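You operate a simulated robot arm through the tools that you are given. There is no shell and no other tool. Be economical: measure what you need, move in short steps, check, and stop when the job is done.

The job below is to be done with a simulated two-armed robot. You get a single attempt, and the scene is never put back.

JOB
Open the steel door, take the green cup and leave it on the shelf behind the steel door, then shut the door. Put the brown tamper on the top of the work table away on the top of the small steel table. Count the white cartridges on the top of the work table, then put as many of the small burner caps from the top of the work table in the blue pail. Stack the white carton that says "302" from the top of the work table on top of the white carton that says "301". Open the cupboard door one, take the grey brush and leave it on the upper shelf of the hot cupboard, then shut the one. The order is free. Set down upright: brown tamper.

It is judged by the outcome, as a careful person would: the job done as asked, and still so three seconds after it is handed in. It fails if anything else is knocked over, pushed out of place, dropped, spilled or broken. A push-on lid holds only when it is set on centred and level and pressed home; a screw cap is set on level and turned clockwise until tight.

ROBOT AND FRAMES
Two 7-joint arms with two-finger parallel grippers on one trunk, on a base that drives. Base frame: it is fixed to the floor where the robot stands at the start and does not move with it; the origin is under the middle of the robot, x ahead of it, y to its left, z up. Units: mm, rad, N and s.
The left shoulder is at the start at [76, 101, 933], the right one opposite. With the tool pointing down near the work surface each hand reaches from about 280 to 560 mm from the robot's upright axis, wherever it stands, measured 20 degrees to its own side. Places, roughly: blue pail (24x24x24 cm) [-1600, 700, 900]; brown tamper (6x6x9 cm) [-1300, -100, 800]; cupboard door one [-3000, -1700, 300]; green cup (9x7x6 cm) [-1000, -1700, 800]; grey brush (17x7x9 cm) [-1200, 1200, 800]; shelf behind the steel door [800, 200, 500]; small burner cap (6x6x2 cm) [-1600, -200, 800]; steel door [500, 200, 500]; top of the small steel table [-1100, -1400, 800]; upper shelf of the hot cupboard [-3300, -1400, 400]; white carton [-1250, 500, 750]; white cartridge (5x5x15 cm) [-1600, 900, 900]. Payload 2.4 kg a hand.
The tool frame of a hand sits at the grasp point between the pads (the TCP): z along the fingers, y along the line on which they close. The tips reach 24 mm beyond it. Largest opening 68 mm; finger width 17, thickness 10; the body of the gripper, 40 by 70 mm, starts 41 mm behind the TCP.
Orientation is told as [roll, pitch, yaw] about the base's x, y, z axes, in that order, counted from this pose: with the fingers straight down and closing along the base's y, the tool's x points along the base's -x, its y along +y and its z along -z.

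CONTROLS
- The arms move only by the tool send_rows. It takes "left_moves", "right_moves" or both (then of equal length, played together; a hand with none holds still); each is a list that holds one entry, the list of rows, each a list of 7 numbers: the shift along the tool's x, y, z in mm, then the turn, a rotation vector about the tool's x, y, z in rad, then the finger opening in mm, from 0 to 68. In form: [[[x, y, z, wx, wy, wz, hand], ...]]. A call has 1 to 10 rows; each row is the pose to reach, as a shift and turn from the pose commanded when the call began, along the tool's axes at that moment. Each row takes 0.2 s and may step no farther than 50 mm and 0.15 rad from the row before; otherwise, or with a gripper value out of range, the whole call is refused. A pose out of reach is approached as far as the arm can. The call stops where the force on the tool passes 40 N (or 10 N more than at its start, if that is more) or the arm is blocked; 0.2 s more then pass. The fingers move at their own pace (about 72 mm/s each) and stop on an object; they squeeze with about 21 N. The grip force told is the motor's: it shows also when the fingers shut on nothing. Time passes only in rows, and 0.2 s behind the last, so rows that repeat a pose let the fingers close. It gives the time, the measured TCP pose, the force on the tool (base axes), the opening and the grip force at its end, in the units of the frame above (readings bear some noise), with the torque about the TCP (base axes, N m) and any sound that the robot's microphone picked up.
- Cameras (640 x 400 px; columns grow to the right, rows downward): "scene" is now at [152.9, 51.5, 1082.2]; the picture's right is [0.62, -0.78, -0.00], its down [-0.52, -0.41, -0.75] and it looks along [0.59, 0.47, -0.66] (base axes); focal length 214 px, centre (320, 200). "left" rides on the left gripper at [84, -11, -75] in its tool frame; the picture's right is [0.13, 0.99, 0.00], its down [-0.60, 0.08, -0.79] and it looks along [-0.79, 0.10, 0.61] (tool axes); focal length 251 px, centre (320, 200). "right" rides on the right gripper at [84, 11, -75] in its tool frame; the picture's right is [-0.13, 0.99, 0.00], its down [-0.60, -0.08, -0.79] and it looks along [-0.79, -0.10, 0.61] (tool axes); focal length 251 px, centre (320, 200). There is no depth. A picture from a camera that has moved, and an enlarged one, comes with that camera's place and axes in the base frame and with its lens.
- get_image(camera): a new picture of that camera. The clock stands still meanwhile.
- raise_lower(by): slides the trunk up (or, below 0, down) by that many mm; the arms and the scene camera ride with it, the base frame stays. It gives what a move gives, with no picture.
- drive_base(legs): drives the robot by 1 to 6 legs, each [ahead, left, turn to the left] in mm, mm and rad, along the robot's own axes; the way and the turn of a leg run together, so that a leg with both is an arc; at most 1500 mm and 3.142 rad a leg. The arms and the cameras ride along, it lands a little off, and it stops where it bumps. It gives what a move gives.
- aim_head(pan, tilt): turns the head with the scene camera to pan (to the left, within 1.501 rad either way) and tilt (down, from -0.506 to 1.204), counted from straight ahead of the robot. It gives what a move gives.
- enlarge(camera, box): a new picture of the part [left, top, right, bottom] of that camera's present view, enlarged. The clock stands still meanwhile.
- close_job(): hands the job in; it is judged then, once.

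Work in short steps. Places have to be worked out from the pictures, the camera data and where the tool is seen: move nearer, look again, correct. Check each grasp and each placing, and mend what went wrong. You have 483 turns and 238 pictures in all, those below and enlarged ones among them. Open the grippers and draw the arms clear of the work before you hand the job in, unless the task says otherwise.

The tools are called as name(argument=value, ...) on one line, values as JSON. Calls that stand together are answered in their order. send_rows: Moves the arms, as the interface text tells. Its arguments: {"type":"object","properties":{"left_moves":{"type":"array","items":{"type":"array","items":{"type":"array","items":{"type":"number"}}}},"right_moves":{"type":"array","items":{"type":"array","items":{"type":"array","items":{"type":"number"}}}}},"required":[]} The other tools are called the same way: raise_lower (by) slides the trunk up or down; drive_base (legs) drives the base; aim_head (pan, tilt) turns the head that bears the scene camera; get_image (camera) takes a picture; enlarge (camera, box) takes an enlarged picture of a part of a camera's view; close_job () hands the job in.

At the start:

```text
clock: 0.0
left_eef_pos: [214.8, 284.4, 840.9]
left_tool_rot: [0.0, 0.0, 0.0]
left_ft_force: [0.2, 0.1, 0.3]
left_wrist_torque: [0.01, -0.01, 0.02]
left_width: 67.8
left_grasp_force: 0.1
right_eef_pos: [381.5, 64.0, 928.6]
right_tool_rot: [-0.002, 0.001, 0.0]
right_ft_force: [0.0, 0.5, 1.0]
right_wrist_torque: [-0.03, -0.02, 0.02]
right_width: 68.1
right_grasp_force: 0.0
trunk travel left (down, up): [-150.0, 700.0]
robot x, y, heading: [2.5, -2.0, -0.002]
head pan, tilt: [0.668, 0.716]
```

scene: 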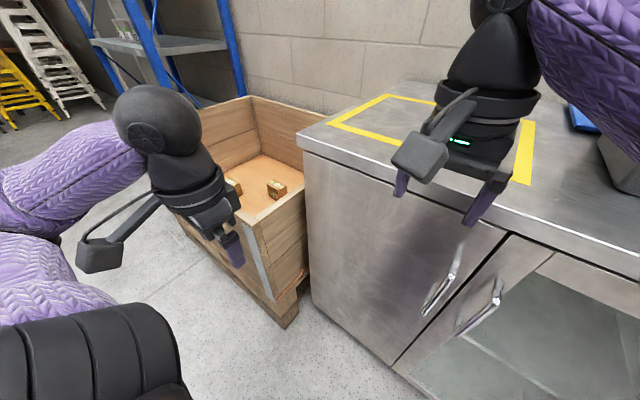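
right: 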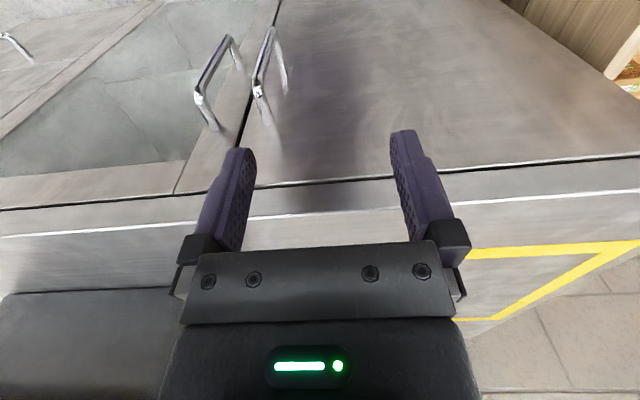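
left: 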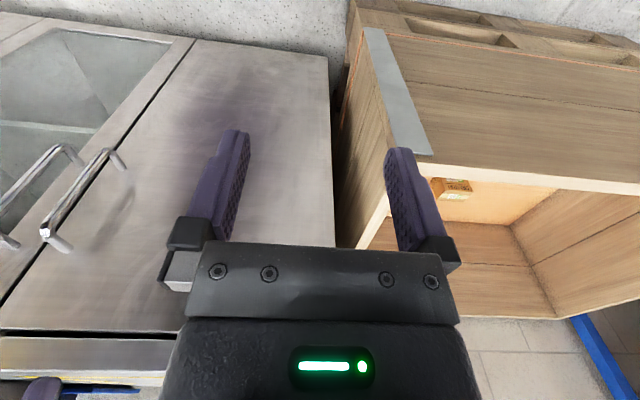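

The cabinet with the steel door is ahead of me; its handle is on the door's right edge. First I look around with the head to map the room.

aim_head(pan=0.0, tilt=0.6)

```text
clock: 1.1
left_eef_pos: [214.7, 284.3, 840.1]
left_tool_rot: [0.0, 0.001, 0.001]
left_ft_force: [0.8, -0.3, 0.4]
left_wrist_torque: [0.03, -0.01, 0.01]
left_width: 68.0
left_grasp_force: 0.1
right_eef_pos: [381.1, 64.4, 929.3]
right_tool_rot: [0.001, -0.001, 0.0]
right_ft_force: [0.3, -0.6, 0.7]
right_wrist_torque: [-0.01, 0.01, 0.03]
right_width: 67.8
right_grasp_force: 0.0
trunk travel left (down, up): [-150.0, 700.0]
robot x, y, heading: [-2.5, 0.4, 0.002]
head pan, tilt: [0.0, 0.6]
```

Take a view straight ahead.

get_image(camera="scene")

```text
234 pictures are left
camera scene: at [175.2, -0.7, 1092.3], right [0.0, -1.0, 0.0], down [-0.57, 0.0, -0.82], along [0.82, 0.0, -0.57], focal length 214 px, centre (320, 200)
```

scene: 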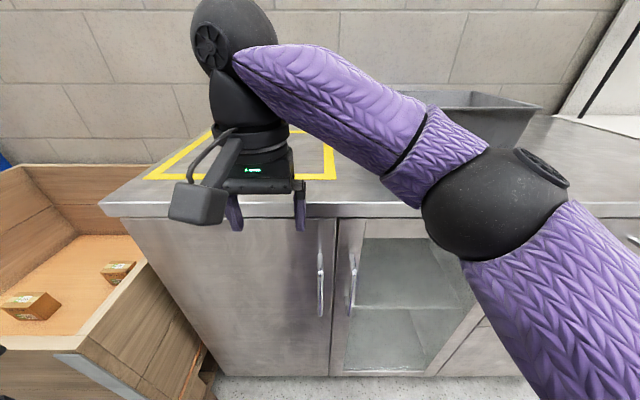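

Next, views to the left and right rear.

aim_head(pan=1.5, tilt=0.4)

get_image(camera="scene")

aim_head(pan=-1.5, tilt=0.4)

get_image(camera="scene")

```text
clock: 2.6
left_eef_pos: [215.4, 284.6, 841.0]
left_tool_rot: [-0.001, 0.001, 0.0]
left_ft_force: [-0.3, 0.1, 0.6]
left_wrist_torque: [0.01, 0.01, 0.01]
left_width: 67.8
left_grasp_force: 0.0
right_eef_pos: [380.8, 64.2, 929.6]
right_tool_rot: [0.0, 0.0, 0.0]
right_ft_force: [0.0, 0.1, -0.3]
right_wrist_torque: [0.01, 0.02, -0.03]
right_width: 68.0
right_grasp_force: 0.1
trunk travel left (down, up): [-150.0, 700.0]
robot x, y, heading: [-0.7, 0.6, 0.005]
head pan, tilt: [1.499, 0.4]
```

```text
233 pictures are left
camera scene: at [93.5, 91.7, 1110.5], right [1.0, -0.07, 0.0], down [-0.03, -0.39, -0.92], along [0.07, 0.92, -0.39], focal length 214 px, centre (320, 200)
```

scene: 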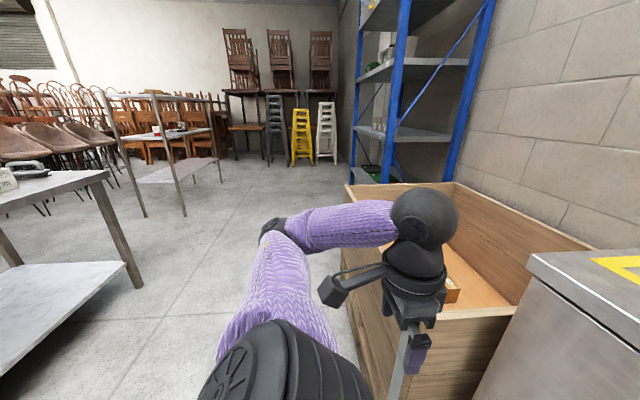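

```text
clock: 5.2
left_eef_pos: [214.9, 283.9, 840.1]
left_tool_rot: [0.0, 0.0, 0.0]
left_ft_force: [-0.3, -0.5, -0.6]
left_wrist_torque: [0.01, 0.03, 0.01]
left_width: 68.1
left_grasp_force: 0.1
right_eef_pos: [380.1, 65.2, 929.6]
right_tool_rot: [0.0, -0.001, 0.0]
right_ft_force: [-0.2, -0.3, -0.2]
right_wrist_torque: [-0.01, 0.0, 0.02]
right_width: 68.1
right_grasp_force: 0.1
trunk travel left (down, up): [-150.0, 700.0]
robot x, y, heading: [3.5, 0.2, -0.001]
head pan, tilt: [-1.499, 0.4]
```

```text
232 pictures are left
camera scene: at [93.4, -93.1, 1110.5], right [-1.0, -0.07, 0.0], down [-0.03, 0.39, -0.92], along [0.07, -0.92, -0.39], focal length 214 px, centre (320, 200)
```

scene: 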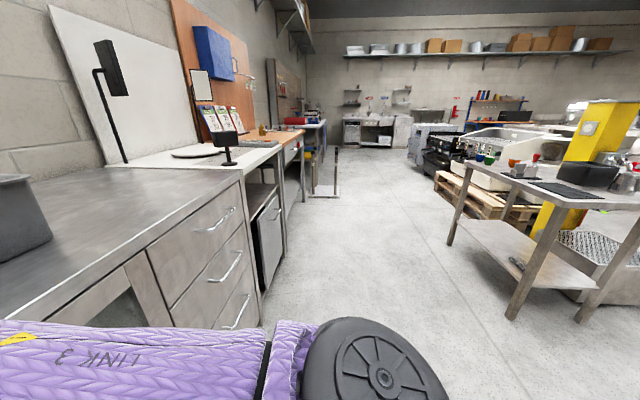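

The steel table (with cups) is at right rear and the work table at left rear. I tuck the right arm to its own side so the left arm can work on the steel door.

send_rows(right_moves=[[[40, 0, 0, 0, 0, 0, 68], [80, -20, 0, 0, 0, 0, 68], [115, -50, 0, 0, 0, 0, 68], [140, -90, 0, 0, 0, 0, 68], [155, -135, 0, 0, 0, 0, 68], [162, -180, 0, 0, 0, 0, 68], [166, -225, 0, 0, 0, 0, 68], [166, -270, 0, 0, 0, 0, 68], [166, -315, 0, 0, 0, 0, 68], [166, -348, 0, 0, 0, 0, 68]]])

aim_head(pan=0.0, tilt=0.7)

get_image(camera="scene")

```text
clock: 7.5
left_eef_pos: [214.2, 284.7, 840.6]
left_tool_rot: [0.001, 0.0, 0.0]
left_ft_force: [-1.0, 0.0, -0.5]
left_wrist_torque: [-0.03, -0.01, 0.03]
left_width: 67.6
left_grasp_force: 0.0
right_eef_pos: [233.6, -249.1, 918.8]
right_tool_rot: [0.002, -0.004, 0.002]
right_ft_force: [0.9, -0.5, -0.7]
right_wrist_torque: [-0.02, -0.02, -0.02]
right_width: 67.8
right_grasp_force: 0.0
right hand out of reach, approached as far as the arm can: row 9, 10
trunk travel left (down, up): [-150.0, 700.0]
robot x, y, heading: [0.7, -2.6, 0.001]
head pan, tilt: [-1.499, 0.4]
```

```text
clock: 9.1
left_eef_pos: [214.6, 283.9, 839.9]
left_tool_rot: [0.0, 0.0, 0.0]
left_ft_force: [-0.7, 0.2, 0.2]
left_wrist_torque: [0.0, -0.02, -0.02]
left_width: 67.9
left_grasp_force: 0.0
right_eef_pos: [234.1, -247.8, 920.1]
right_tool_rot: [0.001, 0.0, -0.001]
right_ft_force: [0.8, 1.3, 0.4]
right_wrist_torque: [0.02, -0.01, 0.01]
right_width: 68.0
right_grasp_force: 0.0
trunk travel left (down, up): [-150.0, 700.0]
robot x, y, heading: [2.9, 1.2, -0.002]
head pan, tilt: [0.0, 0.7]
```

```text
231 pictures are left
camera scene: at [171.7, -0.9, 1083.7], right [0.0, -1.0, 0.0], down [-0.64, 0.0, -0.76], along [0.76, 0.0, -0.64], focal length 214 px, centre (320, 200)
```

scene: 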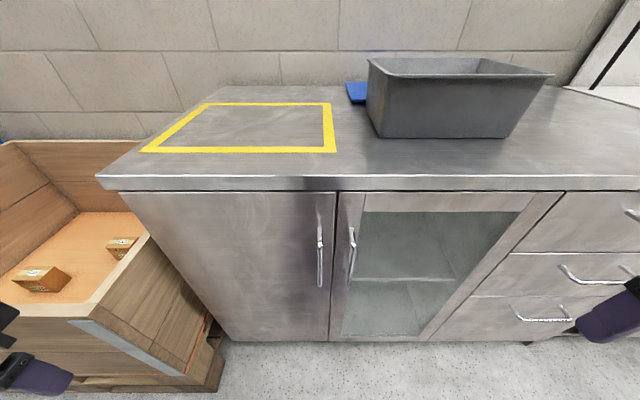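

Door spans roughly y −29…379, z≈0…835 with its handle at about y≈0. I zoom in on the handle.

enlarge(camera="scene", box=[270, 180, 400, 300])

```text
3.33 times, centred on (335, 240) of scene
camera zoom: at [171.7, -0.9, 1083.7], right [0.0, -1.0, 0.0], down [-0.64, 0.0, -0.76], along [0.76, 0.0, -0.64], focal length 715 px, centre (270, 67)
```

zoom: 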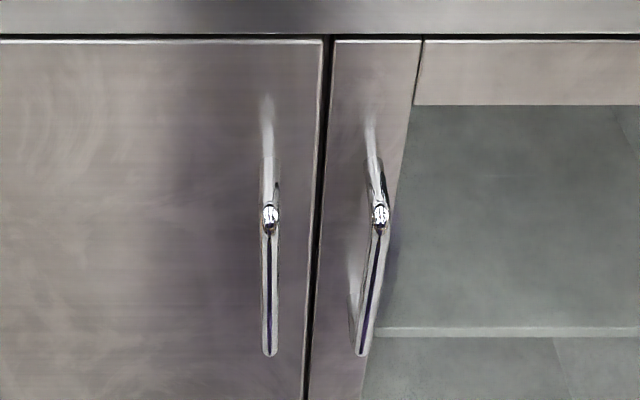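

Bar runs about z 545–715 at x≈460, y≈0. I shift the base right 200 mm and then tilt the left hand to point forward.

drive_base(legs=[[0, -200, 0]])

send_rows(left_moves=[[[-13, 0, 15, 0, -0.15, 0, 68], [-26, 0, 30, 0, -0.3, 0, 68], [-39, 0, 45, 0, -0.45, 0, 68], [-52, 0, 60, 0, -0.6, 0, 68], [-65, 0, 75, 0, -0.75, 0, 68], [-78, 0, 90, 0, -0.9, 0, 68], [-91, 0, 105, 0, -1.05, 0, 68], [-104, 0, 120, 0, -1.2, 0, 68], [-117, 0, 140, 0, -1.35, 0, 68], [-125, 0, 160, 0, -1.5, 0, 68]]])

get_image(camera="left")

get_image(camera="scene")

```text
clock: 10.6
left_eef_pos: [213.9, 84.6, 840.7]
left_tool_rot: [-0.001, 0.0, 0.002]
left_ft_force: [-0.5, 0.2, 0.2]
left_wrist_torque: [-0.01, -0.03, 0.01]
left_width: 67.9
left_grasp_force: 0.0
right_eef_pos: [233.0, -447.4, 919.1]
right_tool_rot: [0.002, 0.001, 0.002]
right_ft_force: [0.5, 0.6, -0.5]
right_wrist_torque: [0.0, 0.0, -0.04]
right_width: 67.9
right_grasp_force: 0.1
trunk travel left (down, up): [-150.0, 700.0]
robot x, y, heading: [-0.3, -201.2, -0.003]
head pan, tilt: [0.0, 0.7]
```

```text
clock: 12.8
left_eef_pos: [339.4, 85.5, 679.0]
left_tool_rot: [0.011, -1.502, -0.011]
left_ft_force: [-0.4, 0.0, -0.5]
left_wrist_torque: [0.0, 0.01, -0.02]
left_width: 67.9
left_grasp_force: 0.0
left hand out of reach, approached as far as the arm can: row 1, 2, 3, 4, 5, 6, 7
right_eef_pos: [234.1, -447.2, 918.6]
right_tool_rot: [-0.002, -0.001, 0.003]
right_ft_force: [0.3, 0.6, 0.7]
right_wrist_torque: [0.0, 0.0, -0.04]
right_width: 67.8
right_grasp_force: 0.0
trunk travel left (down, up): [-150.0, 700.0]
robot x, y, heading: [-1.7, -197.9, 0.004]
head pan, tilt: [0.0, 0.7]
```

```text
229 pictures are left
camera left: at [257.5, 75.6, 601.0], right [-0.01, 0.99, -0.13], down [-0.75, 0.08, 0.66], along [0.66, 0.1, 0.74], focal length 251 px, centre (320, 200)
```

left: 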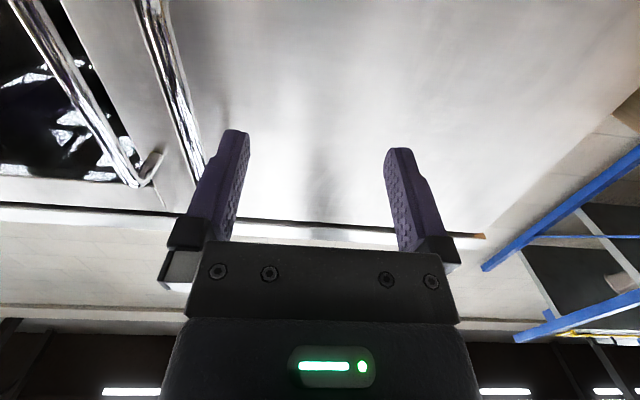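

```text
228 pictures are left
camera scene: at [171.7, -199.2, 1083.7], right [0.0, -1.0, 0.0], down [-0.64, 0.0, -0.76], along [0.76, 0.0, -0.64], focal length 214 px, centre (320, 200)
```

scene: 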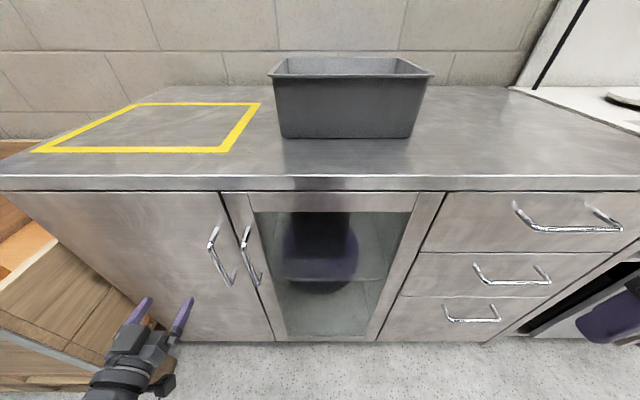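

Triangulating from two views and the wrist camera, the bar is at x≈408, y≈−1, z≈640–775, door face x≈442. I line the left hand up in front of it.

send_rows(left_moves=[[[-10, -45, 0, 0, -0.07, 0, 68], [-20, -86, 0, 0, -0.07, 0, 68], [-20, -86, 10, 0, -0.07, 0, 68]]])

get_image(camera="left")

get_image(camera="scene")

```text
clock: 13.6
left_eef_pos: [350.0, -2.8, 701.3]
left_tool_rot: [1.271, -1.571, -1.27]
left_ft_force: [0.1, 1.0, -0.5]
left_wrist_torque: [-0.03, 0.0, 0.02]
left_width: 67.7
left_grasp_force: 0.1
right_eef_pos: [233.2, -446.9, 919.6]
right_tool_rot: [0.0, 0.001, 0.002]
right_ft_force: [0.3, -0.5, 0.2]
right_wrist_torque: [-0.03, 0.0, 0.03]
right_width: 67.8
right_grasp_force: 0.1
trunk travel left (down, up): [-150.0, 700.0]
robot x, y, heading: [0.1, -200.2, 0.003]
head pan, tilt: [0.0, 0.7]
```

```text
227 pictures are left
camera left: at [274.2, -12.1, 616.1], right [0.0, 0.99, -0.13], down [-0.79, 0.08, 0.6], along [0.61, 0.1, 0.79], focal length 251 px, centre (320, 200)
```

left: 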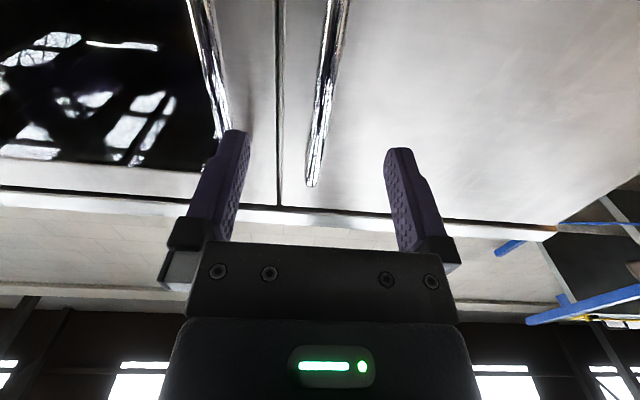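

```text
226 pictures are left
camera scene: at [171.7, -199.3, 1083.7], right [0.0, -1.0, 0.0], down [-0.64, 0.0, -0.76], along [0.76, 0.0, -0.64], focal length 214 px, centre (320, 200)
```

scene: 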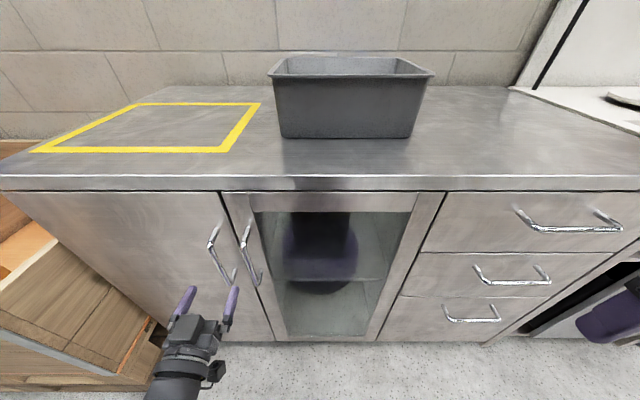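

Bar is centred between the fingers (y≈2). I narrow the opening to clear the neighbour handle, advance 54 mm and close.

send_rows(left_moves=[[[0, 4, 5, 0, 0, 0, 50], [0, 4, 25, 0, 0, 0, 50], [0, 4, 45, 0, 0, 0, 50], [0, 4, 55, 0, 0, 0, 50], [0, 4, 55, 0, 0, 0, 0], [0, 4, 55, 0, 0, 0, 0], [0, 4, 55, 0, 0, 0, 0]]])

get_image(camera="left")

```text
clock: 15.2
left_eef_pos: [404.6, -1.4, 700.4]
left_tool_rot: [0.063, -1.568, -0.068]
left_ft_force: [-3.5, -26.5, -4.8]
left_wrist_torque: [-0.13, -0.37, -0.19]
left_width: 11.6
left_grasp_force: 32.3
right_eef_pos: [234.0, -449.4, 917.9]
right_tool_rot: [0.003, -0.001, -0.001]
right_ft_force: [0.2, -0.3, 0.0]
right_wrist_torque: [0.01, 0.01, 0.0]
right_width: 68.1
right_grasp_force: 0.0
trunk travel left (down, up): [-150.0, 700.0]
robot x, y, heading: [-2.2, -197.4, 0.0]
head pan, tilt: [0.0, 0.7]
```

```text
225 pictures are left
camera left: at [328.2, -9.9, 614.8], right [0.0, 0.99, -0.13], down [-0.79, 0.08, 0.61], along [0.61, 0.1, 0.79], focal length 251 px, centre (320, 200)
```

left: 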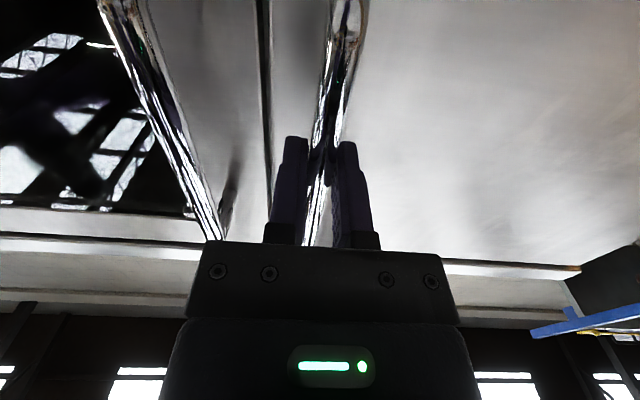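

Grip on the bar is good (11.6 mm). I pull along the arc about the estimated hinge (442, 321).

send_rows(left_moves=[[[0, -3, 0, 0, 0, 0, 0], [0, -2, -16, 0.05, 0, 0, 0], [0, 2, -32, 0.1, 0, 0, 0], [0, 6, -48, 0.15, 0, 0, 0], [0, 11, -63, 0.2, 0, 0, 0], [0, 16, -79, 0.25, 0, 0, 0], [0, 22, -94, 0.3, 0, 0, 0]]])

get_image(camera="scene")

```text
clock: 16.8
left_eef_pos: [311.0, 27.2, 699.0]
left_tool_rot: [-0.481, -1.568, 0.181]
left_ft_force: [9.8, 21.7, 4.7]
left_wrist_torque: [0.16, 0.09, 0.23]
left_width: 11.6
left_grasp_force: 32.1
right_eef_pos: [233.4, -445.4, 919.4]
right_tool_rot: [-0.002, -0.001, 0.002]
right_ft_force: [0.3, 0.2, 0.9]
right_wrist_torque: [0.01, 0.02, 0.02]
right_width: 67.9
right_grasp_force: 0.1
trunk travel left (down, up): [-150.0, 700.0]
robot x, y, heading: [2.7, -197.6, -0.002]
head pan, tilt: [0.0, 0.7]
```

```text
224 pictures are left
camera scene: at [172.4, -197.3, 1083.5], right [0.0, -1.0, 0.0], down [-0.64, 0.0, -0.76], along [0.76, 0.0, -0.64], focal length 214 px, centre (320, 200)
```

scene: 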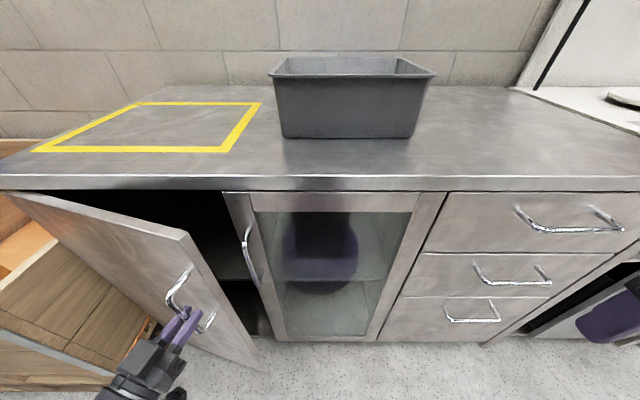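

Door is following (about 0.3 rad). I continue to 0.5 rad, then let go and back off.

send_rows(left_moves=[[[0, 6.4, -16.6, 0.05, 0, 0, 0], [0, 11.5, -33.9, 0.1, 0, 0, 0], [0, 15.9, -50, 0.15, 0, 0, 0], [0, 21.6, -65.3, 0.2, 0, 0, 0], [0, 21.6, -65.3, 0.2, 0, 0, 50], [0, 21.6, -65.3, 0.2, 0, 0, 50], [0, 11.6, -110, 0.2, 0, 0, 50]]])

get_image(camera="scene")

```text
clock: 17.7
left_eef_pos: [264.4, 54.7, 699.1]
left_tool_rot: [-0.348, -1.564, -0.115]
left_ft_force: [-5.5, -8.5, -3.6]
left_wrist_torque: [-0.16, -0.55, -0.08]
left_width: 11.8
left_grasp_force: 32.0
right_eef_pos: [233.3, -449.3, 918.4]
right_tool_rot: [0.0, 0.0, 0.001]
right_ft_force: [0.4, 0.4, 0.1]
right_wrist_torque: [-0.02, 0.02, 0.01]
right_width: 67.9
right_grasp_force: 0.2
trunk travel left (down, up): [-150.0, 700.0]
robot x, y, heading: [-2.0, -198.3, 0.003]
head pan, tilt: [0.0, 0.7]
stopped in row 4 (left hand): the force on the tool passed its limit at 43 N (the readings are from after the stop); the commanded pose is now the measured one
```

```text
223 pictures are left
camera scene: at [170.9, -200.8, 1083.8], right [0.0, -1.0, 0.0], down [-0.64, 0.0, -0.77], along [0.77, 0.0, -0.64], focal length 214 px, centre (320, 200)
```

scene: 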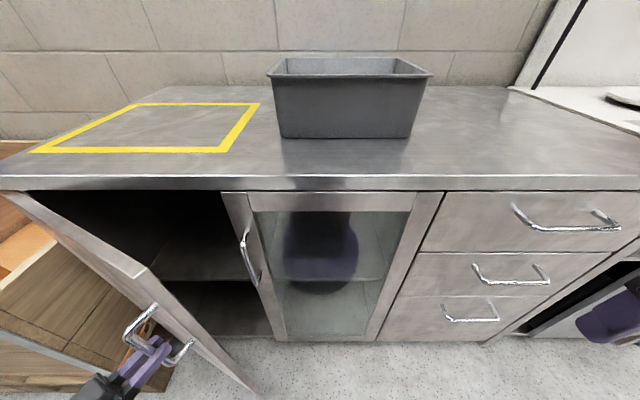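

Door is at ~0.55 rad. Release the bar, back off and begin raising/tilting the hand back down.

send_rows(left_moves=[[[0, 0, 0, 0, 0, 0, 60], [0, 0, 0, 0, 0, 0, 60], [0, 0, -35, 0, 0, 0, 60], [0, 0, -70, 0, 0, 0, 60], [-30, 0, -75, 0, 0.15, 0, 60], [-60, 0, -75, 0, 0.3, 0, 60], [-90, 0, -75, 0, 0.45, 0, 60], [-120, 0, -75, 0, 0.6, 0, 60], [-150, 0, -75, 0, 0.75, 0, 60], [-180, 0, -75, 0, 0.9, 0, 60]]])

```text
clock: 19.9
left_eef_pos: [200.8, 91.4, 880.8]
left_tool_rot: [-0.002, -0.66, -0.461]
left_ft_force: [0.0, -0.2, -0.4]
left_wrist_torque: [0.02, 0.03, -0.02]
left_width: 59.9
left_grasp_force: 0.1
left hand out of reach, approached as far as the arm can: row 8, 9, 10
right_eef_pos: [233.3, -448.9, 920.4]
right_tool_rot: [-0.001, -0.001, 0.001]
right_ft_force: [-0.5, -0.5, -0.9]
right_wrist_torque: [-0.01, 0.0, -0.01]
right_width: 68.2
right_grasp_force: 0.0
trunk travel left (down, up): [-150.0, 700.0]
robot x, y, heading: [0.5, -200.2, 0.0]
head pan, tilt: [0.0, 0.7]
```

Now rotate the hand to fingers-down and bring it around the door's free edge to the inner side.

send_rows(left_moves=[[[-3, -24, 12, 0, 0.13, 0, 40], [-6, -49, 25, 0, 0.26, 0, 20], [-8, -73, 37, 0, 0.4, 0, 0], [-11, -98, 50, 0, 0.53, 0, 0], [-14, -122, 62, 0, 0.66, 0, 0]]])

```text
clock: 21.1
left_eef_pos: [164.1, 127.0, 820.6]
left_tool_rot: [-0.003, -0.005, -0.465]
left_ft_force: [-0.3, 0.3, -0.5]
left_wrist_torque: [0.0, -0.03, -0.04]
left_width: 0.2
left_grasp_force: 21.2
left hand out of reach, approached as far as the arm can: row 1, 2, 3, 4, 5
right_eef_pos: [233.1, -447.6, 919.2]
right_tool_rot: [0.001, 0.001, -0.001]
right_ft_force: [-1.0, 0.0, -0.2]
right_wrist_torque: [0.02, 0.02, 0.01]
right_width: 68.3
right_grasp_force: 0.0
trunk travel left (down, up): [-150.0, 700.0]
robot x, y, heading: [-1.8, -201.4, 0.002]
head pan, tilt: [0.0, 0.7]
```

The spot is too near my own axis, so I use the base instead: back, right, then forward, to bring the hand round the door edge.

drive_base(legs=[[-60, 0, 0], [0, -180, 0], [90, 0, 0]])

get_image(camera="scene")

```text
clock: 23.9
left_eef_pos: [193.9, -56.4, 821.9]
left_tool_rot: [-0.003, -0.007, -0.462]
left_ft_force: [-0.5, -0.4, 0.9]
left_wrist_torque: [0.0, 0.0, -0.02]
left_width: 0.0
left_grasp_force: 21.1
right_eef_pos: [263.3, -630.2, 919.1]
right_tool_rot: [0.002, 0.0, 0.002]
right_ft_force: [-0.1, 1.5, -0.2]
right_wrist_torque: [0.01, 0.02, -0.02]
right_width: 68.1
right_grasp_force: 0.0
trunk travel left (down, up): [-150.0, 700.0]
robot x, y, heading: [33.9, -382.2, 0.001]
head pan, tilt: [0.0, 0.7]
```

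```text
222 pictures are left
camera scene: at [201.1, -382.9, 1083.7], right [0.0, -1.0, 0.0], down [-0.64, 0.0, -0.76], along [0.76, 0.0, -0.64], focal length 214 px, centre (320, 200)
```

scene: 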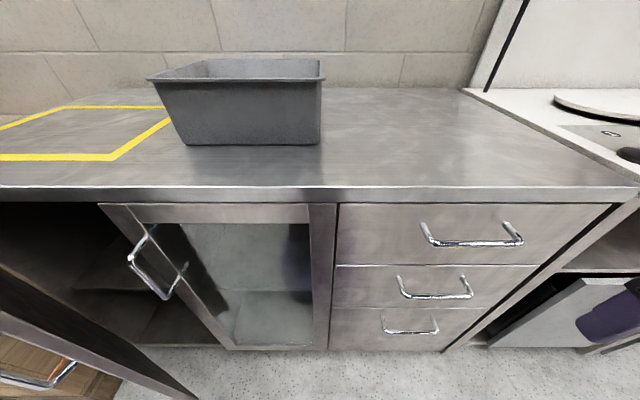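

I extend the left hand to the inner side of the door (raising a bit so only the fingers touch), then drive left to push it wider.

send_rows(left_moves=[[[-35, 25, -20, 0, 0, 0, 0], [-70, 50, -20, 0, 0, 0, 0], [-103, 74, -20, 0, 0, 0, 0]]])

drive_base(legs=[[0, 200, 0]])

get_image(camera="scene")

```text
clock: 24.7
left_eef_pos: [281.0, -24.4, 850.2]
left_tool_rot: [-0.004, -0.006, -0.463]
left_ft_force: [0.3, 1.3, 0.1]
left_wrist_torque: [-0.01, -0.03, 0.0]
left_width: 0.0
left_grasp_force: 20.8
left hand out of reach, approached as far as the arm can: row 1, 2, 3
right_eef_pos: [263.0, -630.5, 919.0]
right_tool_rot: [0.001, 0.0, 0.002]
right_ft_force: [0.8, 0.9, -0.7]
right_wrist_torque: [0.02, 0.01, 0.04]
right_width: 67.8
right_grasp_force: 0.1
trunk travel left (down, up): [-150.0, 700.0]
robot x, y, heading: [31.2, -385.1, 0.005]
head pan, tilt: [0.0, 0.7]
```

```text
clock: 26.3
left_eef_pos: [280.7, 177.8, 849.5]
left_tool_rot: [-0.003, -0.008, -0.462]
left_ft_force: [0.2, -0.2, 0.1]
left_wrist_torque: [-0.02, 0.0, -0.04]
left_width: 0.0
left_grasp_force: 21.4
right_eef_pos: [262.8, -430.4, 919.4]
right_tool_rot: [0.0, 0.001, 0.003]
right_ft_force: [-0.3, -0.2, -0.5]
right_wrist_torque: [-0.03, 0.01, -0.02]
right_width: 68.4
right_grasp_force: 0.0
trunk travel left (down, up): [-150.0, 700.0]
robot x, y, heading: [28.3, -185.5, 0.0]
head pan, tilt: [0.0, 0.7]
```

```text
221 pictures are left
camera scene: at [200.8, -182.1, 1083.7], right [0.0, -1.0, 0.0], down [-0.64, 0.0, -0.76], along [0.76, 0.0, -0.64], focal length 214 px, centre (320, 200)
```

scene: 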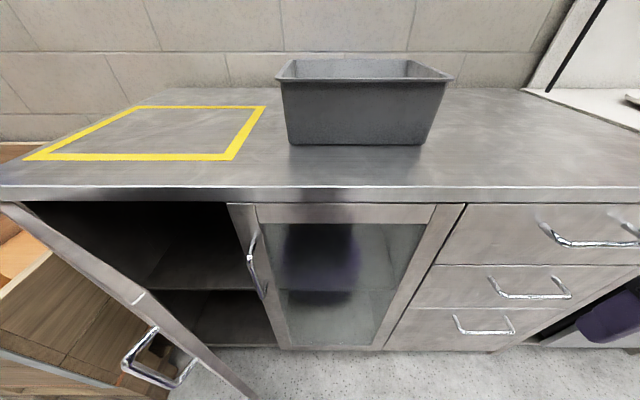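

No contact force, so I look left to see where the hand is relative to the door.

aim_head(pan=1.0, tilt=0.8)

get_image(camera="scene")

```text
clock: 27.6
left_eef_pos: [280.5, 176.2, 850.5]
left_tool_rot: [-0.003, -0.006, -0.462]
left_ft_force: [0.7, -0.2, -0.7]
left_wrist_torque: [0.02, 0.01, 0.02]
left_width: 0.2
left_grasp_force: 21.0
right_eef_pos: [263.9, -430.4, 917.9]
right_tool_rot: [0.0, 0.0, 0.003]
right_ft_force: [0.0, 0.4, 0.8]
right_wrist_torque: [-0.02, -0.04, 0.05]
right_width: 67.9
right_grasp_force: 0.1
trunk travel left (down, up): [-150.0, 700.0]
robot x, y, heading: [27.6, -182.0, -0.001]
head pan, tilt: [1.0, 0.799]
```

```text
220 pictures are left
camera scene: at [159.2, -114.4, 1075.4], right [0.84, -0.54, 0.0], down [-0.39, -0.6, -0.7], along [0.37, 0.59, -0.72], focal length 214 px, centre (320, 200)
```

scene: 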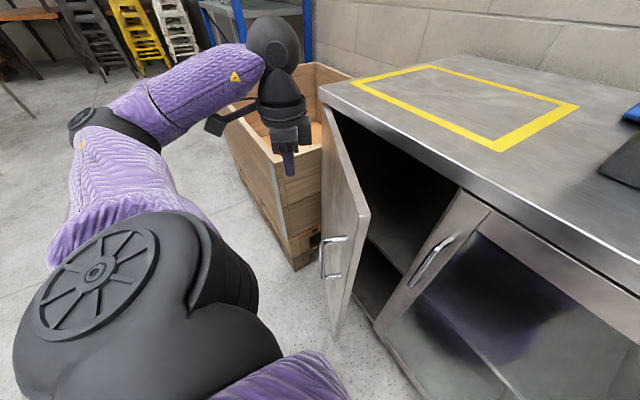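

The hand passed outside the door's edge (the corner is near x≈310). I go back right, lower the hand, move forward and try again from truly inside.

drive_base(legs=[[0, -215, 0]])

send_rows(left_moves=[[[0, 0, 25, 0, 0, 0, 0], [-20, 10, 50, 0, 0, 0, 0], [-40, 20, 50, 0, 0, 0, 0]]])

drive_base(legs=[[50, 0, 0]])

get_image(camera="scene")

```text
clock: 29.2
left_eef_pos: [279.5, -30.4, 849.7]
left_tool_rot: [-0.003, -0.007, -0.456]
left_ft_force: [0.4, -0.7, -0.5]
left_wrist_torque: [-0.01, 0.0, -0.02]
left_width: 0.0
left_grasp_force: 20.8
right_eef_pos: [265.5, -637.9, 918.2]
right_tool_rot: [0.0, 0.0, 0.01]
right_ft_force: [0.8, -0.1, -0.3]
right_wrist_torque: [0.0, 0.0, 0.0]
right_width: 67.9
right_grasp_force: 0.1
trunk travel left (down, up): [-150.0, 700.0]
robot x, y, heading: [29.0, -390.0, 0.009]
head pan, tilt: [1.0, 0.799]
```

```text
clock: 29.9
left_eef_pos: [306.1, -37.0, 804.9]
left_tool_rot: [-0.002, -0.011, -0.468]
left_ft_force: [-13.8, -33.3, 21.2]
left_wrist_torque: [2.51, -0.83, 0.38]
left_width: 0.0
left_grasp_force: 20.7
right_eef_pos: [262.2, -642.6, 919.1]
right_tool_rot: [0.004, -0.005, 0.008]
right_ft_force: [0.1, -0.3, -0.5]
right_wrist_torque: [0.01, 0.0, -0.01]
right_width: 67.9
right_grasp_force: 0.1
trunk travel left (down, up): [-150.0, 700.0]
robot x, y, heading: [28.2, -393.6, 0.005]
head pan, tilt: [1.0, 0.799]
stopped in row 3 (left hand): the force on the tool passed its limit at 52 N (the readings are from after the stop); the commanded pose is now the measured one
```

```text
clock: 30.6
left_eef_pos: [312.1, -37.8, 804.6]
left_tool_rot: [-0.011, -0.01, -0.475]
left_ft_force: [-9.7, -25.4, 17.0]
left_wrist_torque: [2.08, -0.7, 0.28]
left_width: 0.0
left_grasp_force: 20.4
right_eef_pos: [268.0, -643.2, 918.5]
right_tool_rot: [0.004, -0.003, 0.007]
right_ft_force: [0.0, -0.6, 0.5]
right_wrist_torque: [0.03, -0.01, -0.03]
right_width: 68.4
right_grasp_force: 0.1
trunk travel left (down, up): [-150.0, 700.0]
robot x, y, heading: [36.0, -393.8, 0.008]
head pan, tilt: [1.0, 0.799]
stopped in leg 1: the force on the tool passed its limit at 67 N (the readings are from after the stop); the commanded pose is now the measured one
```

```text
219 pictures are left
camera scene: at [163.4, -328.0, 1075.9], right [0.84, -0.54, 0.0], down [-0.38, -0.6, -0.7], along [0.37, 0.59, -0.71], focal length 214 px, centre (320, 200)
```

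scene: 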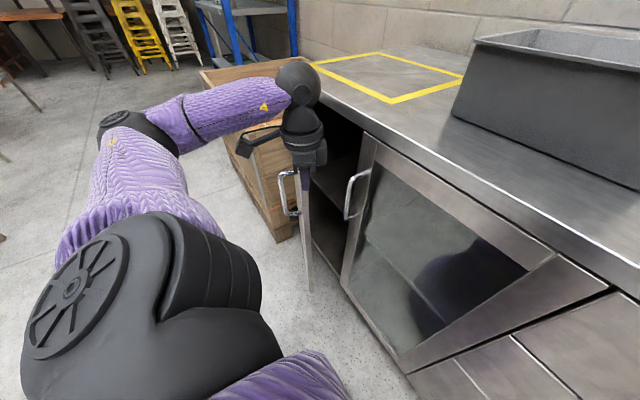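

The hand touches the door's free edge (edge ≈ (305, 5)). I slide it right, then forward past the edge.

send_rows(left_moves=[[[-13, -27, 0, 0, 0, 0, 0], [-36, -16, 0, 0, 0, 0, 0], [-60, -4, 0, 0, 0, 0, 0]]])

get_image(camera="scene")

```text
clock: 31.3
left_eef_pos: [323.7, -44.4, 804.0]
left_tool_rot: [-0.024, -0.002, -0.482]
left_ft_force: [-6.8, -19.6, 0.6]
left_wrist_torque: [1.2, -0.44, 0.1]
left_width: 0.0
left_grasp_force: 20.8
left hand out of reach, approached as far as the arm can: row 1, 2, 3
right_eef_pos: [269.6, -642.6, 918.9]
right_tool_rot: [0.0, -0.004, 0.006]
right_ft_force: [0.4, -0.5, -0.1]
right_wrist_torque: [-0.01, -0.02, -0.01]
right_width: 67.7
right_grasp_force: 0.0
trunk travel left (down, up): [-150.0, 700.0]
robot x, y, heading: [40.9, -394.0, 0.003]
head pan, tilt: [1.0, 0.799]
stopped in row 3 (left hand): the force on the tool passed its limit at 56 N (the readings are from after the stop); the commanded pose is now the measured one
```

```text
218 pictures are left
camera scene: at [164.0, -326.7, 1075.6], right [0.84, -0.54, 0.0], down [-0.38, -0.6, -0.7], along [0.37, 0.59, -0.72], focal length 214 px, centre (320, 200)
```

scene: 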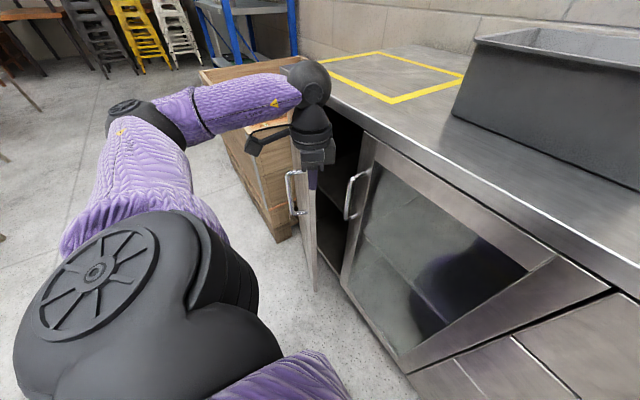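

Fingers are right at the edge. I use the base to clear it: right 40, forward 60.

drive_base(legs=[[0, -40, 0], [60, 0, 0]])

get_image(camera="scene")

```text
clock: 32.7
left_eef_pos: [384.8, -79.5, 803.9]
left_tool_rot: [-0.024, -0.003, -0.477]
left_ft_force: [-0.1, -0.2, -0.7]
left_wrist_torque: [-0.02, -0.01, 0.01]
left_width: 0.0
left_grasp_force: 21.3
right_eef_pos: [329.7, -678.3, 920.1]
right_tool_rot: [-0.001, -0.001, 0.008]
right_ft_force: [-0.1, 0.6, -0.5]
right_wrist_torque: [0.0, 0.02, 0.01]
right_width: 68.2
right_grasp_force: 0.1
trunk travel left (down, up): [-150.0, 700.0]
robot x, y, heading: [95.9, -433.0, 0.012]
head pan, tilt: [1.0, 0.799]
```

```text
217 pictures are left
camera scene: at [224.3, -363.1, 1075.4], right [0.85, -0.53, 0.0], down [-0.38, -0.61, -0.7], along [0.37, 0.59, -0.72], focal length 214 px, centre (320, 200)
```

scene: 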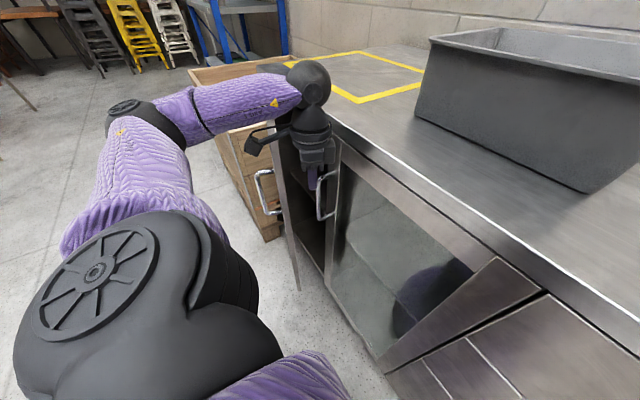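

The hand is inside now. Drive left (and a little back) to push the door open.

drive_base(legs=[[-20, 80, 0], [-70, 100, 0]])

get_image(camera="scene")

```text
clock: 34.6
left_eef_pos: [291.5, 94.3, 802.7]
left_tool_rot: [-0.024, -0.003, -0.473]
left_ft_force: [-0.9, 0.1, 0.4]
left_wrist_torque: [-0.02, 0.0, 0.0]
left_width: 0.0
left_grasp_force: 21.0
right_eef_pos: [239.6, -504.7, 919.4]
right_tool_rot: [0.002, -0.001, 0.012]
right_ft_force: [-0.6, 0.0, 0.7]
right_wrist_torque: [0.0, 0.01, 0.01]
right_width: 68.0
right_grasp_force: 0.2
trunk travel left (down, up): [-150.0, 700.0]
robot x, y, heading: [3.2, -256.0, 0.013]
head pan, tilt: [1.0, 0.799]
```

```text
216 pictures are left
camera scene: at [133.3, -188.5, 1075.4], right [0.85, -0.53, 0.0], down [-0.38, -0.61, -0.7], along [0.37, 0.59, -0.72], focal length 214 px, centre (320, 200)
```

scene: 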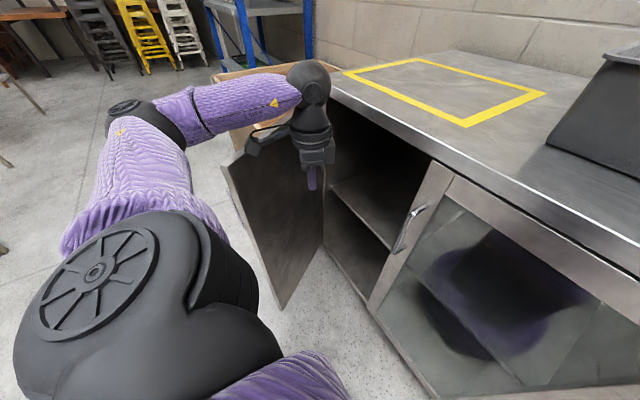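

Door is now around 70° open. Push a bit more to the left.

drive_base(legs=[[-30, 90, 0]])

get_image(camera="scene")

```text
clock: 35.7
left_eef_pos: [261.8, 182.8, 803.9]
left_tool_rot: [-0.026, -0.003, -0.475]
left_ft_force: [0.4, 0.2, -0.3]
left_wrist_torque: [-0.01, 0.02, 0.02]
left_width: 0.0
left_grasp_force: 20.6
right_eef_pos: [209.7, -416.8, 917.4]
right_tool_rot: [-0.001, -0.001, 0.01]
right_ft_force: [0.5, 0.2, -0.1]
right_wrist_torque: [0.03, -0.01, -0.02]
right_width: 68.0
right_grasp_force: 0.1
trunk travel left (down, up): [-150.0, 700.0]
robot x, y, heading: [-27.1, -167.7, 0.007]
head pan, tilt: [1.0, 0.799]
```

```text
215 pictures are left
camera scene: at [102.8, -101.4, 1075.4], right [0.85, -0.53, 0.0], down [-0.38, -0.61, -0.7], along [0.37, 0.59, -0.72], focal length 214 px, centre (320, 200)
```

scene: 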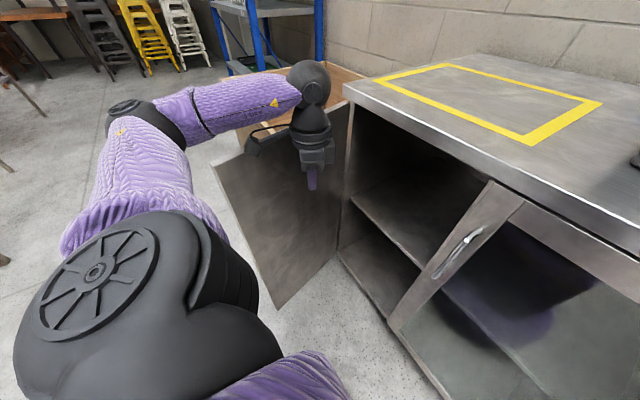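

The door stands wide open. I back away, turn to face the steel table side and drive there for the green cup.

drive_base(legs=[[0, -70, 0], [-280, 0, 0], [0, 0, -1.571], [900, 0, 0]])

aim_head(pan=-0.9, tilt=0.5)

get_image(camera="scene")

```text
clock: 46.4
left_eef_pos: [105.8, -1427.1, 803.1]
left_tool_rot: [-0.023, -0.004, -2.009]
left_ft_force: [0.2, -0.6, -0.5]
left_wrist_torque: [0.0, 0.04, 0.0]
left_width: 0.0
left_grasp_force: 21.2
right_eef_pos: [-494.5, -1394.6, 918.3]
right_tool_rot: [0.001, -0.001, -1.523]
right_ft_force: [0.6, 0.5, 0.6]
right_wrist_torque: [-0.04, 0.0, -0.01]
right_width: 67.8
right_grasp_force: 0.1
trunk travel left (down, up): [-150.0, 700.0]
robot x, y, heading: [-257.2, -1150.6, -1.519]
head pan, tilt: [1.0, 0.799]
```

```text
clock: 48.2
left_eef_pos: [105.6, -1425.0, 804.3]
left_tool_rot: [-0.024, -0.004, -2.01]
left_ft_force: [0.7, 1.0, 0.1]
left_wrist_torque: [0.03, -0.02, 0.03]
left_width: 0.1
left_grasp_force: 20.6
right_eef_pos: [-494.8, -1394.8, 918.6]
right_tool_rot: [0.0, -0.001, -1.524]
right_ft_force: [-0.2, -0.7, -0.3]
right_wrist_torque: [-0.03, 0.0, 0.02]
right_width: 67.8
right_grasp_force: 0.1
trunk travel left (down, up): [-150.0, 700.0]
robot x, y, heading: [-257.9, -1148.8, -1.521]
head pan, tilt: [-0.901, 0.499]
```

```text
214 pictures are left
camera scene: at [-321.6, -1297.1, 1101.4], right [-0.66, 0.75, 0.0], down [0.36, 0.32, -0.88], along [-0.66, -0.58, -0.48], focal length 214 px, centre (320, 200)
```

scene: 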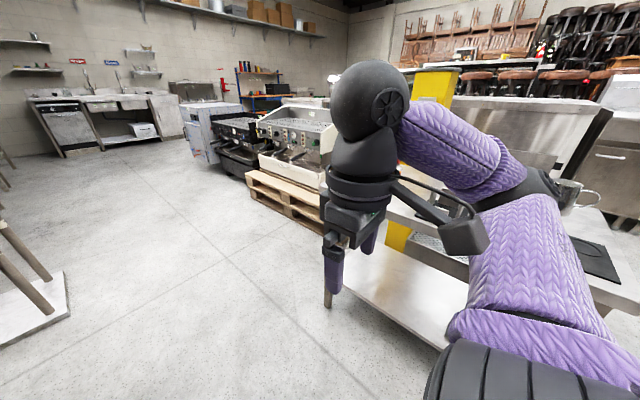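

The right arm hides the table; I sidestep away and turn to face the table.

drive_base(legs=[[0, 130, 0], [0, 0, -1.62]])

aim_head(pan=0.0, tilt=0.5)

get_image(camera="scene")

```text
clock: 53.5
left_eef_pos: [-433.9, -1483.0, 803.4]
left_tool_rot: [-0.024, -0.003, 2.621]
left_ft_force: [-0.7, 0.1, 0.1]
left_wrist_torque: [0.0, -0.02, -0.01]
left_width: 0.0
left_grasp_force: 21.1
right_eef_pos: [-353.6, -886.1, 919.2]
right_tool_rot: [-0.001, -0.001, 3.109]
right_ft_force: [0.1, -0.1, -0.5]
right_wrist_torque: [0.02, 0.02, 0.0]
right_width: 68.3
right_grasp_force: 0.0
trunk travel left (down, up): [-150.0, 700.0]
robot x, y, heading: [-126.3, -1144.5, 3.109]
head pan, tilt: [-0.901, 0.499]
```

```text
clock: 54.7
left_eef_pos: [-434.7, -1482.4, 803.5]
left_tool_rot: [-0.023, -0.004, 2.62]
left_ft_force: [-0.7, -0.8, -0.2]
left_wrist_torque: [0.0, -0.02, 0.04]
left_width: 0.1
left_grasp_force: 21.4
right_eef_pos: [-352.9, -886.5, 919.2]
right_tool_rot: [-0.001, -0.002, 3.109]
right_ft_force: [-0.7, 0.6, 0.2]
right_wrist_torque: [-0.02, 0.0, -0.02]
right_width: 67.9
right_grasp_force: 0.1
trunk travel left (down, up): [-150.0, 700.0]
robot x, y, heading: [-125.3, -1146.2, 3.11]
head pan, tilt: [0.0, 0.499]
```

```text
213 pictures are left
camera scene: at [-305.8, -1138.6, 1101.4], right [0.03, 1.0, 0.0], down [0.48, -0.02, -0.88], along [-0.88, 0.03, -0.48], focal length 214 px, centre (320, 200)
```

scene: 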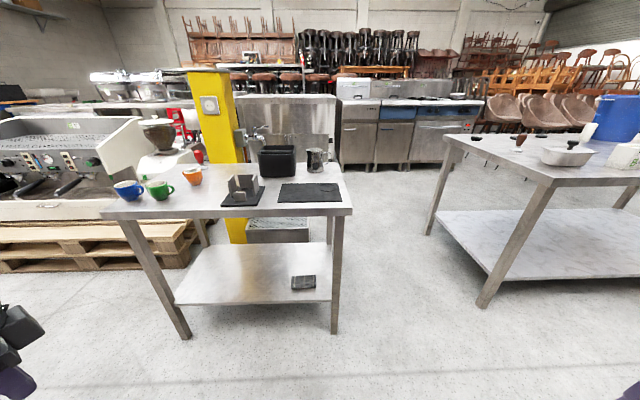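

Clear view: green cup at the left end of the steel table, roughly (−950, −1640, ~795). I raise the trunk for safety, drive to about (−480, −1490) and look down at the table.

raise_lower(by=120)

drive_base(legs=[[0, 345, 0.03], [330, 0, 0]])

aim_head(pan=0.2, tilt=0.7)

get_image(camera="scene")

```text
clock: 56.2
left_eef_pos: [-432.2, -1482.5, 924.1]
left_tool_rot: [-0.024, -0.003, 2.621]
left_ft_force: [0.2, -0.2, -0.9]
left_wrist_torque: [-0.02, -0.03, 0.02]
left_width: 0.0
left_grasp_force: 21.1
right_eef_pos: [-353.2, -886.8, 1039.6]
right_tool_rot: [-0.002, -0.002, 3.107]
right_ft_force: [-0.8, -0.3, 0.5]
right_wrist_torque: [-0.01, 0.0, 0.0]
right_width: 68.1
right_grasp_force: 0.2
trunk travel left (down, up): [-270.0, 580.0]
robot x, y, heading: [-128.6, -1145.5, 3.108]
head pan, tilt: [0.0, 0.499]
```

```text
clock: 60.2
left_eef_pos: [-757.1, -1822.0, 923.0]
left_tool_rot: [-0.025, -0.003, 2.644]
left_ft_force: [-0.1, 0.8, 0.1]
left_wrist_torque: [0.04, -0.01, 0.0]
left_width: 0.0
left_grasp_force: 20.9
right_eef_pos: [-690.1, -1224.1, 1039.6]
right_tool_rot: [0.001, -0.002, 3.128]
right_ft_force: [0.5, 0.2, 0.5]
right_wrist_torque: [-0.03, 0.01, -0.01]
right_width: 68.2
right_grasp_force: 0.0
trunk travel left (down, up): [-270.0, 580.0]
robot x, y, heading: [-457.7, -1480.8, 3.127]
head pan, tilt: [0.0, 0.499]
```

```text
clock: 60.9
left_eef_pos: [-757.7, -1822.5, 923.8]
left_tool_rot: [-0.025, -0.004, 2.646]
left_ft_force: [0.0, -0.1, -0.5]
left_wrist_torque: [0.0, -0.01, 0.0]
left_width: 0.0
left_grasp_force: 20.6
right_eef_pos: [-689.9, -1225.5, 1039.6]
right_tool_rot: [0.0, -0.001, 3.13]
right_ft_force: [-0.5, -0.5, -0.1]
right_wrist_torque: [-0.02, 0.0, -0.02]
right_width: 68.0
right_grasp_force: 0.0
trunk travel left (down, up): [-270.0, 580.0]
robot x, y, heading: [-457.8, -1478.4, 3.133]
head pan, tilt: [0.201, 0.7]
```

```text
212 pictures are left
camera scene: at [-597.7, -1493.1, 1206.1], right [-0.19, 0.98, 0.0], down [0.63, 0.12, -0.77], along [-0.75, -0.14, -0.64], focal length 214 px, centre (320, 200)
```

scene: 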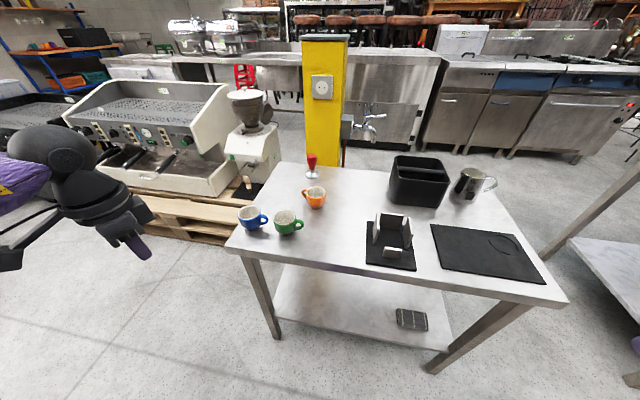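

Zoom in on the cups.

enlarge(camera="scene", box=[220, 140, 380, 260])

```text
3.33 times, centred on (300, 200) of scene
camera zoom: at [-597.7, -1493.1, 1206.1], right [-0.19, 0.98, 0.0], down [0.63, 0.12, -0.77], along [-0.75, -0.14, -0.64], focal length 715 px, centre (387, 200)
```

zoom: 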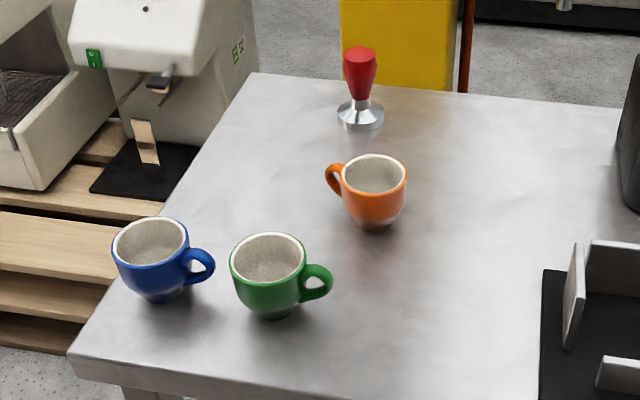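

Handle points to +y (towards the robot's right). I plan to grip the handle with the hand low-tilted and camera side up. First I test whether the right wrist can yaw that way in free space.

send_rows(right_moves=[[[0, 0, 0, 0, 0, 0.15, 60], [0, 0, 0, 0, 0, 0.3, 60], [0, 0, 0, 0, 0, 0.45, 60], [0, 0, 0, 0, 0, 0.6, 60], [0, 0, 0, 0, 0, 0.75, 60], [0, 0, 0, 0, 0, 0.9, 60], [0, 0, 0, 0, 0, 1.05, 60], [0, 0, 0, 0, 0, 1.2, 60], [0, 0, 0, 0, 0, 1.35, 60], [0, 0, 0, 0, 0, 1.5, 60]]])

send_rows(right_moves=[[[0, 0, 0, 0, 0, 0.15, 60], [0, 0, 0, 0, 0, 0.3, 60], [0, 0, 0, 0, 0, 0.45, 60], [0, 0, 0, 0, 0, 0.6, 60], [0, 0, 0, 0, 0, 0.75, 60], [0, 0, 0, 0, 0, 0.9, 60], [0, 0, 0, 0, 0, 1.05, 60], [0, 0, 0, 0, 0, 1.2, 60], [0, 0, 0, 0, 0, 1.35, 60], [0, 0, 0, 0, 0, 1.5, 60]]])

```text
clock: 63.1
left_eef_pos: [-756.0, -1822.7, 924.0]
left_tool_rot: [-0.023, -0.003, 2.646]
left_ft_force: [-0.4, 0.5, -0.4]
left_wrist_torque: [0.01, 0.02, 0.01]
left_width: 0.0
left_grasp_force: 21.1
right_eef_pos: [-690.2, -1225.2, 1040.0]
right_tool_rot: [0.002, 0.001, 1.626]
right_ft_force: [0.4, -0.7, 0.8]
right_wrist_torque: [-0.01, -0.01, 0.02]
right_width: 59.9
right_grasp_force: 0.1
trunk travel left (down, up): [-270.0, 580.0]
robot x, y, heading: [-462.5, -1475.6, 3.126]
head pan, tilt: [0.201, 0.7]
```

```text
clock: 65.3
left_eef_pos: [-755.8, -1821.7, 923.9]
left_tool_rot: [-0.025, -0.003, 2.644]
left_ft_force: [-0.3, -0.2, -0.4]
left_wrist_torque: [0.03, 0.01, -0.03]
left_width: 0.0
left_grasp_force: 20.7
right_eef_pos: [-779.8, -1102.4, 1109.0]
right_tool_rot: [-0.001, 0.001, 0.13]
right_ft_force: [0.1, -0.3, 0.6]
right_wrist_torque: [-0.02, -0.01, -0.01]
right_width: 60.0
right_grasp_force: 0.1
right hand out of reach, approached as far as the arm can: row 5, 6, 7, 8, 9, 10
trunk travel left (down, up): [-270.0, 580.0]
robot x, y, heading: [-459.1, -1477.2, 3.127]
head pan, tilt: [0.201, 0.7]
```

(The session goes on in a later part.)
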